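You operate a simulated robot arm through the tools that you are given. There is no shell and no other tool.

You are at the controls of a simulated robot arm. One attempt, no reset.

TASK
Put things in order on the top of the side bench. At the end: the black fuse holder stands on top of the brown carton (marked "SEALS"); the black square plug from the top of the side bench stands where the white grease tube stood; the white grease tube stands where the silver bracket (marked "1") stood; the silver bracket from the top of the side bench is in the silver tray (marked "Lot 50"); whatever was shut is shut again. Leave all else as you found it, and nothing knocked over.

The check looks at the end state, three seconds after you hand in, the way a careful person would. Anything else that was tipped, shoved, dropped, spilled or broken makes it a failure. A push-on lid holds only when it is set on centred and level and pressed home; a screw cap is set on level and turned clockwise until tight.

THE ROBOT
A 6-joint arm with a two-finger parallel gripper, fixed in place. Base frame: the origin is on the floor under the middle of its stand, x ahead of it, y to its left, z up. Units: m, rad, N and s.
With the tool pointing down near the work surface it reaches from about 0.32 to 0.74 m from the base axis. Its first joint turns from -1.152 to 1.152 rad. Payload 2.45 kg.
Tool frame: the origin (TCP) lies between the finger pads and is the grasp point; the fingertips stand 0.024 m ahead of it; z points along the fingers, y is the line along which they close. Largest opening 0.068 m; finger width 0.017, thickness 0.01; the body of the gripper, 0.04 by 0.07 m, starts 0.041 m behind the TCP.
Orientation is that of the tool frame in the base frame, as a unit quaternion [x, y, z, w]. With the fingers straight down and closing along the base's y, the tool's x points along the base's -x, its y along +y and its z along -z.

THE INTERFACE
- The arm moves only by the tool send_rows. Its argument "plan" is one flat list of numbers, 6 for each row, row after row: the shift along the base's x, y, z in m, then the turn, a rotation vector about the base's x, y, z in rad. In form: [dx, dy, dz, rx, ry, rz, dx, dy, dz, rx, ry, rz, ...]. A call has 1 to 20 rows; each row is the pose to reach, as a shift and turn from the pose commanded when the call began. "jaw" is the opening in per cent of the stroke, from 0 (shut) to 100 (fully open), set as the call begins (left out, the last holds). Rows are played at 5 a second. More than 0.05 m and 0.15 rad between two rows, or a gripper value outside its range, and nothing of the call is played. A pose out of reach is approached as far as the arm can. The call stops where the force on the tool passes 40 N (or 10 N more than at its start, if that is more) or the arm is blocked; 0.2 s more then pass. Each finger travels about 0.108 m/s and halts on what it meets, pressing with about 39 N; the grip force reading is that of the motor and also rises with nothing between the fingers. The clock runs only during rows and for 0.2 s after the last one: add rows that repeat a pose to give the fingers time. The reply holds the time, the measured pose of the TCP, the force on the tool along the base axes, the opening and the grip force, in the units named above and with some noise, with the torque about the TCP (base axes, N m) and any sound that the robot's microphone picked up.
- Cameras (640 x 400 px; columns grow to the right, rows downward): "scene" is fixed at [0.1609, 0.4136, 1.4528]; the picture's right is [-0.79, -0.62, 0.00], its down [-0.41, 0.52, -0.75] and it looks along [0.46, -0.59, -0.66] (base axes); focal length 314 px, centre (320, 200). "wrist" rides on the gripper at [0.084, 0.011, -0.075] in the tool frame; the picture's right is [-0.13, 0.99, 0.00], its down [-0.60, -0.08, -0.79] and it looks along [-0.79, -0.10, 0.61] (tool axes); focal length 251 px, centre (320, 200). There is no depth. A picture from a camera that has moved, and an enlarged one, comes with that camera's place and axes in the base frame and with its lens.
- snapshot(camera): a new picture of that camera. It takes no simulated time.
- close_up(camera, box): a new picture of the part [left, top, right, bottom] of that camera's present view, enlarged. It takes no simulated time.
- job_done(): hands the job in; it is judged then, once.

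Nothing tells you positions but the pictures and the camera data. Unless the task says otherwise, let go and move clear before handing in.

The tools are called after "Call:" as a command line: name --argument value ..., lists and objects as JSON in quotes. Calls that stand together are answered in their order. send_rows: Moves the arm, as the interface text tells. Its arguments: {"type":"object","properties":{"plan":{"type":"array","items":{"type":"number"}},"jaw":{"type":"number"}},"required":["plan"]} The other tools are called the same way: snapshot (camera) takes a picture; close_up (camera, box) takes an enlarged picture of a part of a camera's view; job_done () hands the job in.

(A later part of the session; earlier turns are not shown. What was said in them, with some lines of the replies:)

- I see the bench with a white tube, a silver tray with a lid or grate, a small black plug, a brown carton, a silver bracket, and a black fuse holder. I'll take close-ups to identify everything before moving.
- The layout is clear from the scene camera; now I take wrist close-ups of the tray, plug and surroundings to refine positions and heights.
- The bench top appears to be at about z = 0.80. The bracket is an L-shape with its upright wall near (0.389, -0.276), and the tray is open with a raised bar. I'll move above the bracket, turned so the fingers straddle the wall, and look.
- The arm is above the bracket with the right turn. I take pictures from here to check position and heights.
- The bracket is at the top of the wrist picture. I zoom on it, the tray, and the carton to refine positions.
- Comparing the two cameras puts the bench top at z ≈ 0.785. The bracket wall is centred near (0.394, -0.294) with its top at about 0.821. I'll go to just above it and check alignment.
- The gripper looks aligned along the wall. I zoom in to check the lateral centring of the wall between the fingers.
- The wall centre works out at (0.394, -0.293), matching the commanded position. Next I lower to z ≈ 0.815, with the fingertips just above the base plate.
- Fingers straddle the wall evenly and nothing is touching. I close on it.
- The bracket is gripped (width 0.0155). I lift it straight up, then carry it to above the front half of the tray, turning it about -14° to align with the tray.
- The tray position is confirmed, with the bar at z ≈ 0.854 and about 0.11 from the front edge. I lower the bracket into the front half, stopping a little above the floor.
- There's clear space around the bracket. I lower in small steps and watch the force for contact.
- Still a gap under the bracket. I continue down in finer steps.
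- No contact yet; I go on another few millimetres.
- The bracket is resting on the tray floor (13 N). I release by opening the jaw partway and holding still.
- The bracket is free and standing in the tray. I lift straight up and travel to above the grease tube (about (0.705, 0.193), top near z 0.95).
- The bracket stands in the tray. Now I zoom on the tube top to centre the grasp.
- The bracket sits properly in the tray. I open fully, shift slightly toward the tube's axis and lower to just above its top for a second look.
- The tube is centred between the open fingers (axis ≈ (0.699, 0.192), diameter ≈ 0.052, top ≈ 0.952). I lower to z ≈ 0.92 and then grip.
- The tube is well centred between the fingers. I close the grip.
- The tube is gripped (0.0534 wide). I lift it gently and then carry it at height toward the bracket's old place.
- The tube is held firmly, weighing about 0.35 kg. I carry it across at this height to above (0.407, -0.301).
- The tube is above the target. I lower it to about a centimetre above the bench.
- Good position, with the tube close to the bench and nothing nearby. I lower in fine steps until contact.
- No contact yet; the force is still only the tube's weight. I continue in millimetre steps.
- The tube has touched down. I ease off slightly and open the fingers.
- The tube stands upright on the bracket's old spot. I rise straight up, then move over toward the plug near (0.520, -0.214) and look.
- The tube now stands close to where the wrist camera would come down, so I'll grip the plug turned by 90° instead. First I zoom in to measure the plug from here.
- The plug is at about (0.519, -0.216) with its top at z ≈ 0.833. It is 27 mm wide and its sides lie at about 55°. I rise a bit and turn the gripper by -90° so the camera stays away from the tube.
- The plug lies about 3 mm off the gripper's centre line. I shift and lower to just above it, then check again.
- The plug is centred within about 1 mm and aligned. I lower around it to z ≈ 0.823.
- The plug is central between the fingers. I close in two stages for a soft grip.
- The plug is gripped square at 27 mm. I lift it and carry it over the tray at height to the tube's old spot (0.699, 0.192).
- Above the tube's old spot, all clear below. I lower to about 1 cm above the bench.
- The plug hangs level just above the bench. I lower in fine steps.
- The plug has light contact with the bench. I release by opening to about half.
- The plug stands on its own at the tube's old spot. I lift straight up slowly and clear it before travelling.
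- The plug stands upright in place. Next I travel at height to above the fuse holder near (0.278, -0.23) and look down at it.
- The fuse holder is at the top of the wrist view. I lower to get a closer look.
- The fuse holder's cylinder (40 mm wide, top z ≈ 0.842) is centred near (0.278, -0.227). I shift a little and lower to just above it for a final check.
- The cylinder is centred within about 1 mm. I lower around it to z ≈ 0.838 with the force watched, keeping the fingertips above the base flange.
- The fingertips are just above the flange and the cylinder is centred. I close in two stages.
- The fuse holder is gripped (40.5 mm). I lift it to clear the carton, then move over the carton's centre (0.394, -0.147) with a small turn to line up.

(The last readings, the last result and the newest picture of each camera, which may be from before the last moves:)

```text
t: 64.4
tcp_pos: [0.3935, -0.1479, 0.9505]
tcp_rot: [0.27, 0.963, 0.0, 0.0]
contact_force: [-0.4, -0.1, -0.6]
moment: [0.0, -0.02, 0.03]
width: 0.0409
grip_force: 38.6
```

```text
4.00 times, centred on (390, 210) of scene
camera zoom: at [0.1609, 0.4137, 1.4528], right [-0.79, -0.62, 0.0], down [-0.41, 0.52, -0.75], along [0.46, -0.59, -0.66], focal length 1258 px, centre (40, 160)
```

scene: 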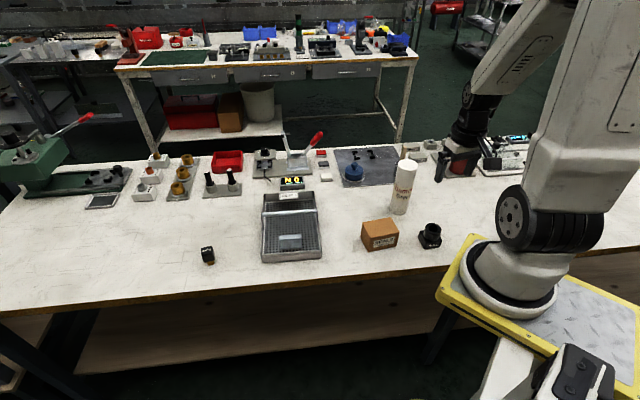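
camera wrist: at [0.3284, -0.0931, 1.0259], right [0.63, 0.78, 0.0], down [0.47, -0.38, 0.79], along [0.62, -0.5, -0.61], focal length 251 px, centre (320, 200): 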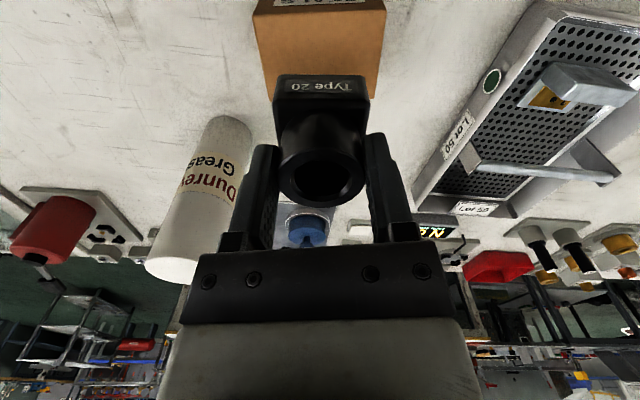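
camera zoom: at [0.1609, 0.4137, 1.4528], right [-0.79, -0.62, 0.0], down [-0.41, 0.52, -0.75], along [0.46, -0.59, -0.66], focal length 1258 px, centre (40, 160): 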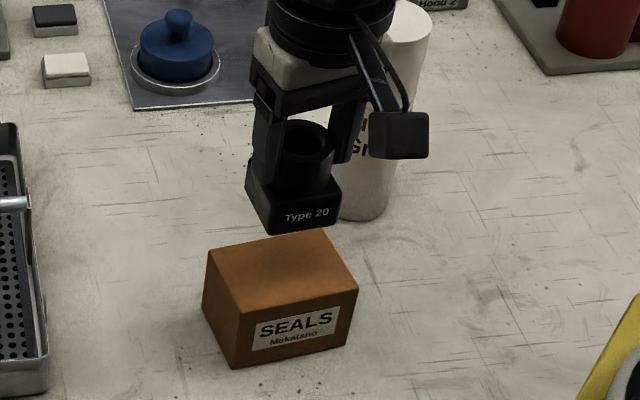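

The fuse holder is over the carton; the views agree on the centre to within a few mm. I shift slightly and lower to about 1 cm above the carton.

Call:
send_rows --plan '[-0.0005, 0.0012, -0.012, 0, 0, 0, -0.001, 0.0025, -0.024, 0, 0, 0, -0.001, 0.0025, -0.036, 0, 0, 0, -0.001, 0.0025, -0.043, 0, 0, 0, -0.001, 0.0025, -0.043, 0, 0, 0]'

Call:
snapshot --camera "wrist"

Call:
close_up --camera "scene" --box '[350, 190, 420, 260]'

```text
t: 65.6
tcp_pos: [0.3933, -0.1458, 0.9084]
tcp_rot: [0.27, 0.963, 0.0, 0.0]
contact_force: [-0.7, 0.6, -0.1]
moment: [-0.03, -0.01, 0.03]
width: 0.0407
grip_force: 39.5
```

```text
taken
camera wrist: at [0.3264, -0.0912, 0.9828], right [0.63, 0.78, 0.0], down [0.47, -0.38, 0.79], along [0.62, -0.5, -0.61], focal length 251 px, centre (320, 200)
```

wrist: 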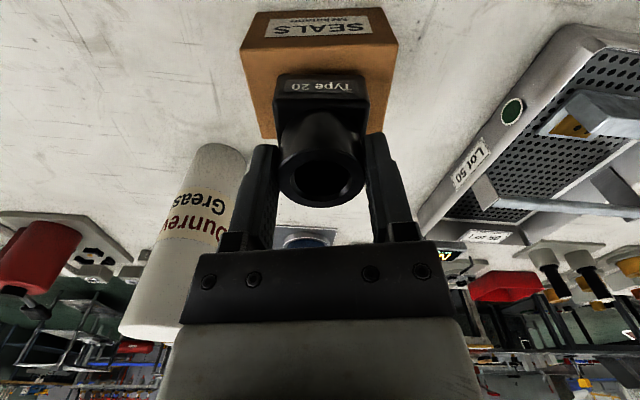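

```text
5.71 times, centred on (385, 225) of scene
camera zoom: at [0.1609, 0.4136, 1.4528], right [-0.79, -0.62, 0.0], down [-0.41, 0.52, -0.75], along [0.46, -0.59, -0.66], focal length 1797 px, centre (-51, 57)
```

zoom: 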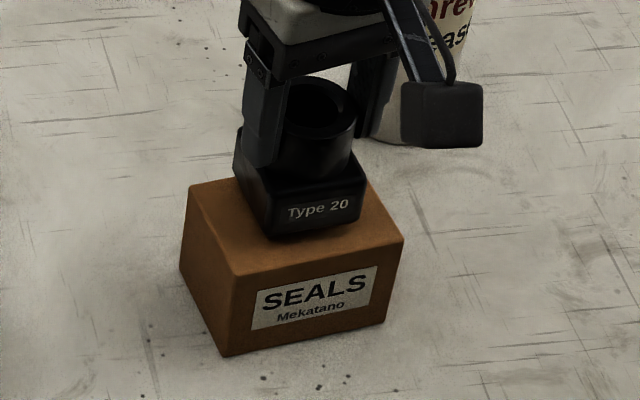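

Well centred over the carton. I lower in fine steps to contact.

Call:
send_rows --plan '[0, 0, -0.003, 0, 0, 0, 0, 0, -0.006, 0, 0, 0, 0, 0, -0.008, 0, 0, 0, 0, 0, -0.008, 0, 0, 0]'

Call:
close_up --camera "scene" --box '[350, 190, 420, 260]'

```text
t: 66.6
tcp_pos: [0.3929, -0.145, 0.9007]
tcp_rot: [0.27, 0.963, 0.0, 0.001]
contact_force: [-4.4, -0.1, 20.1]
moment: [-0.01, 0.27, 0.02]
width: 0.0406
grip_force: 38.8
```

```text
5.71 times, centred on (385, 225) of scene
camera zoom: at [0.1606, 0.4138, 1.4528], right [-0.79, -0.62, 0.0], down [-0.41, 0.52, -0.75], along [0.46, -0.59, -0.66], focal length 1797 px, centre (-51, 57)
```

zoom: 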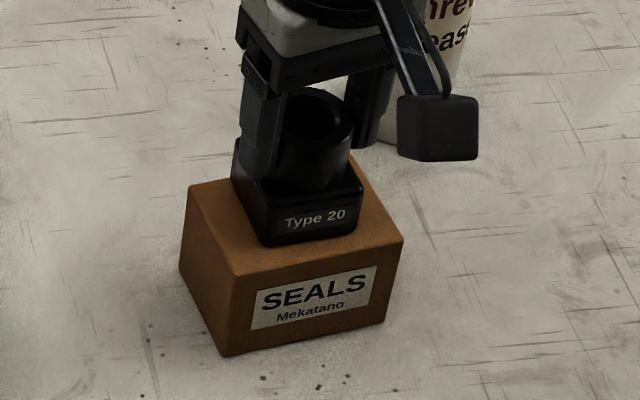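

It has touched the carton (20 N). I ease off about a millimetre and then release.

Call:
send_rows --plan '[0, 0, 0.0005, 0, 0, 0, 0, 0, 0.001, 0, 0, 0, 0, 0, 0.001, 0, 0, 0]'

```text
t: 67.4
tcp_pos: [0.392, -0.1444, 0.9017]
tcp_rot: [0.27, 0.963, 0.0, 0.0]
contact_force: [0.3, 0.3, 1.5]
moment: [-0.04, -0.06, 0.01]
width: 0.0405
grip_force: 38.6
```

Light contact now. I open the fingers to release.

Call:
send_rows --plan '[0, 0, 0, 0, 0, 0, 0, 0, 0, 0, 0, 0, 0, 0, 0, 0, 0, 0]' --jaw 85

Call:
snapshot --camera "wrist"

Call:
close_up --camera "scene" --box '[350, 180, 430, 260]'

```text
t: 68.2
tcp_pos: [0.3919, -0.1447, 0.9009]
tcp_rot: [0.27, 0.963, 0.0, -0.001]
contact_force: [0.0, 0.3, 0.5]
moment: [0.02, 0.03, -0.01]
width: 0.0577
grip_force: 0.1
```

```text
taken
camera wrist: at [0.3263, -0.0907, 0.9761], right [0.63, 0.78, 0.0], down [0.47, -0.38, 0.79], along [0.62, -0.5, -0.61], focal length 251 px, centre (320, 200)
```

wrist: 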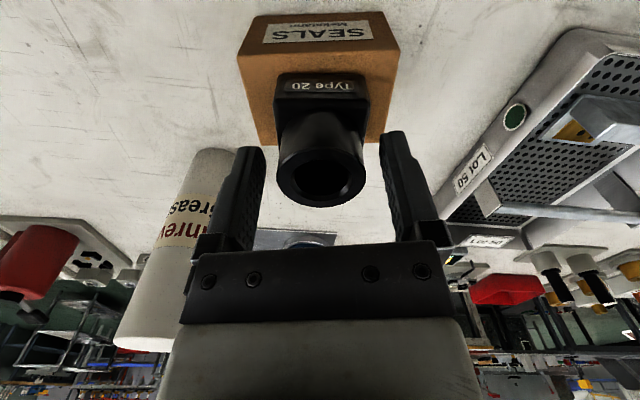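

```text
5.00 times, centred on (390, 220) of scene
camera zoom: at [0.1609, 0.4136, 1.4528], right [-0.79, -0.62, 0.0], down [-0.41, 0.52, -0.75], along [0.46, -0.59, -0.66], focal length 1572 px, centre (-30, 100)
```

zoom: 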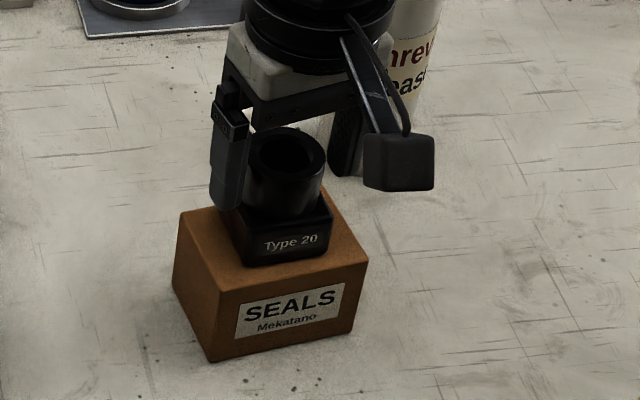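

The fuse holder stands free on the carton. I lift straight up, clear of everything, and then check all items.

Call:
send_rows --plan '[0, 0, 0.008, 0, 0, 0, 0, 0, 0.02, 0, 0, 0, 0, 0, 0.045, 0, 0, 0, 0, 0, 0.08, 0, 0, 0, 0, 0, 0.12, 0, 0, 0, 0, 0, 0.16, 0, 0, 0, 0, 0, 0.2, 0, 0, 0, 0, 0.03, 0.21, 0, 0, 0.05, 0.01, 0.07, 0.21, 0, 0, 0.15, 0.02, 0.11, 0.21, 0, 0, 0.25, 0.03, 0.15, 0.21, 0, 0, 0.35, 0.04, 0.19, 0.21, 0, 0, 0.45, 0.045, 0.22, 0.21, 0, 0, 0.546, 0.045, 0.22, 0.21, 0, 0, 0.546]'

Call:
snapshot --camera "scene"

Call:
close_up --camera "scene" --box '[330, 150, 460, 260]'

Call:
close_up --camera "scene" --box '[170, 170, 340, 280]'

Call:
snapshot --camera "wrist"

```text
t: 71.2
tcp_pos: [0.4364, 0.0748, 1.1102]
tcp_rot: [-0.001, 1.0, -0.001, 0.0]
contact_force: [0.0, -0.3, -0.2]
moment: [-0.01, 0.0, -0.01]
width: 0.0579
grip_force: 0.1
```

```text
taken
```

scene: 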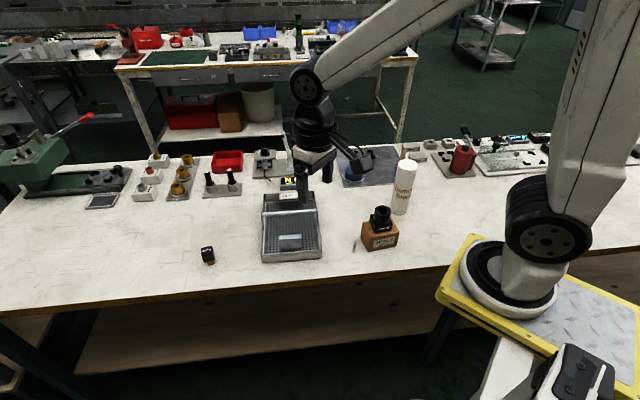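

```text
3.64 times, centred on (395, 205) of scene
camera zoom: at [0.1609, 0.4137, 1.4528], right [-0.79, -0.62, 0.0], down [-0.41, 0.52, -0.75], along [0.46, -0.59, -0.66], focal length 1143 px, centre (47, 182)
```

zoom: 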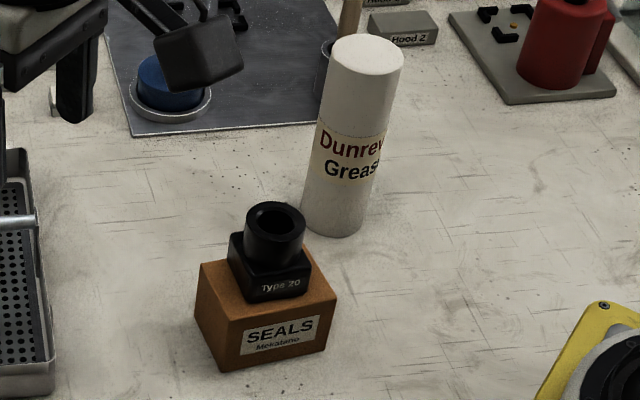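

```text
3.64 times, centred on (255, 225) of scene
camera zoom: at [0.1609, 0.4137, 1.4528], right [-0.79, -0.62, 0.0], down [-0.41, 0.52, -0.75], along [0.46, -0.59, -0.66], focal length 1143 px, centre (556, 109)
```

zoom: 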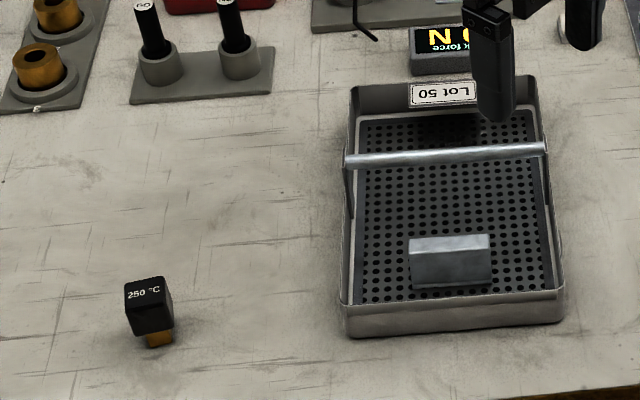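

```text
taken
camera wrist: at [0.3527, 0.0866, 1.1857], right [0.13, 0.99, 0.0], down [0.6, -0.08, 0.79], along [0.79, -0.1, -0.61], focal length 251 px, centre (320, 200)
```

wrist: 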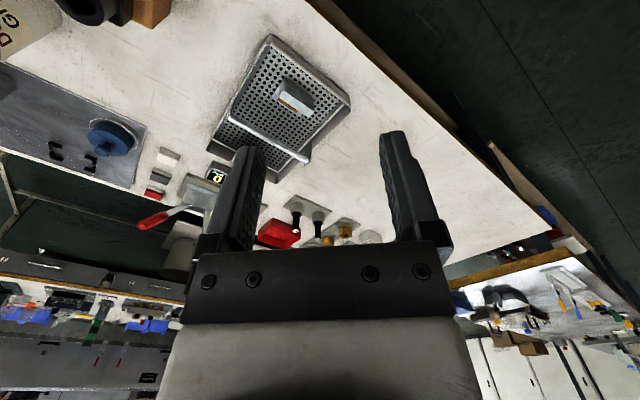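

All four items check out:
- **Fuse holder:** it stands on the carton.
- **Grease tube:** it stands where the bracket was.
- **Plug:** it stands where the tube was, about 8 mm off the tube's centre by the scene camera.
- **Bracket:** it sits in the tray.

The carton and tray haven't moved, nothing else was disturbed or opened, and the arm is clear, so I hand in.

Call:
job_done

```text
The job is handed in.
```

I finished the job and handed it in. The final pictures show all four items standing where you asked; I haven't seen the result of the check.

- **Fuse holder:** stands centred on top of the "SEALS" carton.
- **Black plug:** stands where the grease tube was, about 8 mm off the tube's old centre.
- **Grease tube:** stands where the bracket was, about 5 mm off centre.
- **Bracket:** sits upright in the front half of the "Lot 50" tray, clear of the bar.

The carton and tray have not moved, and I saw nothing knocked over. I didn't open anything, so nothing needed shutting again. The gripper is open and the arm is clear of the bench.
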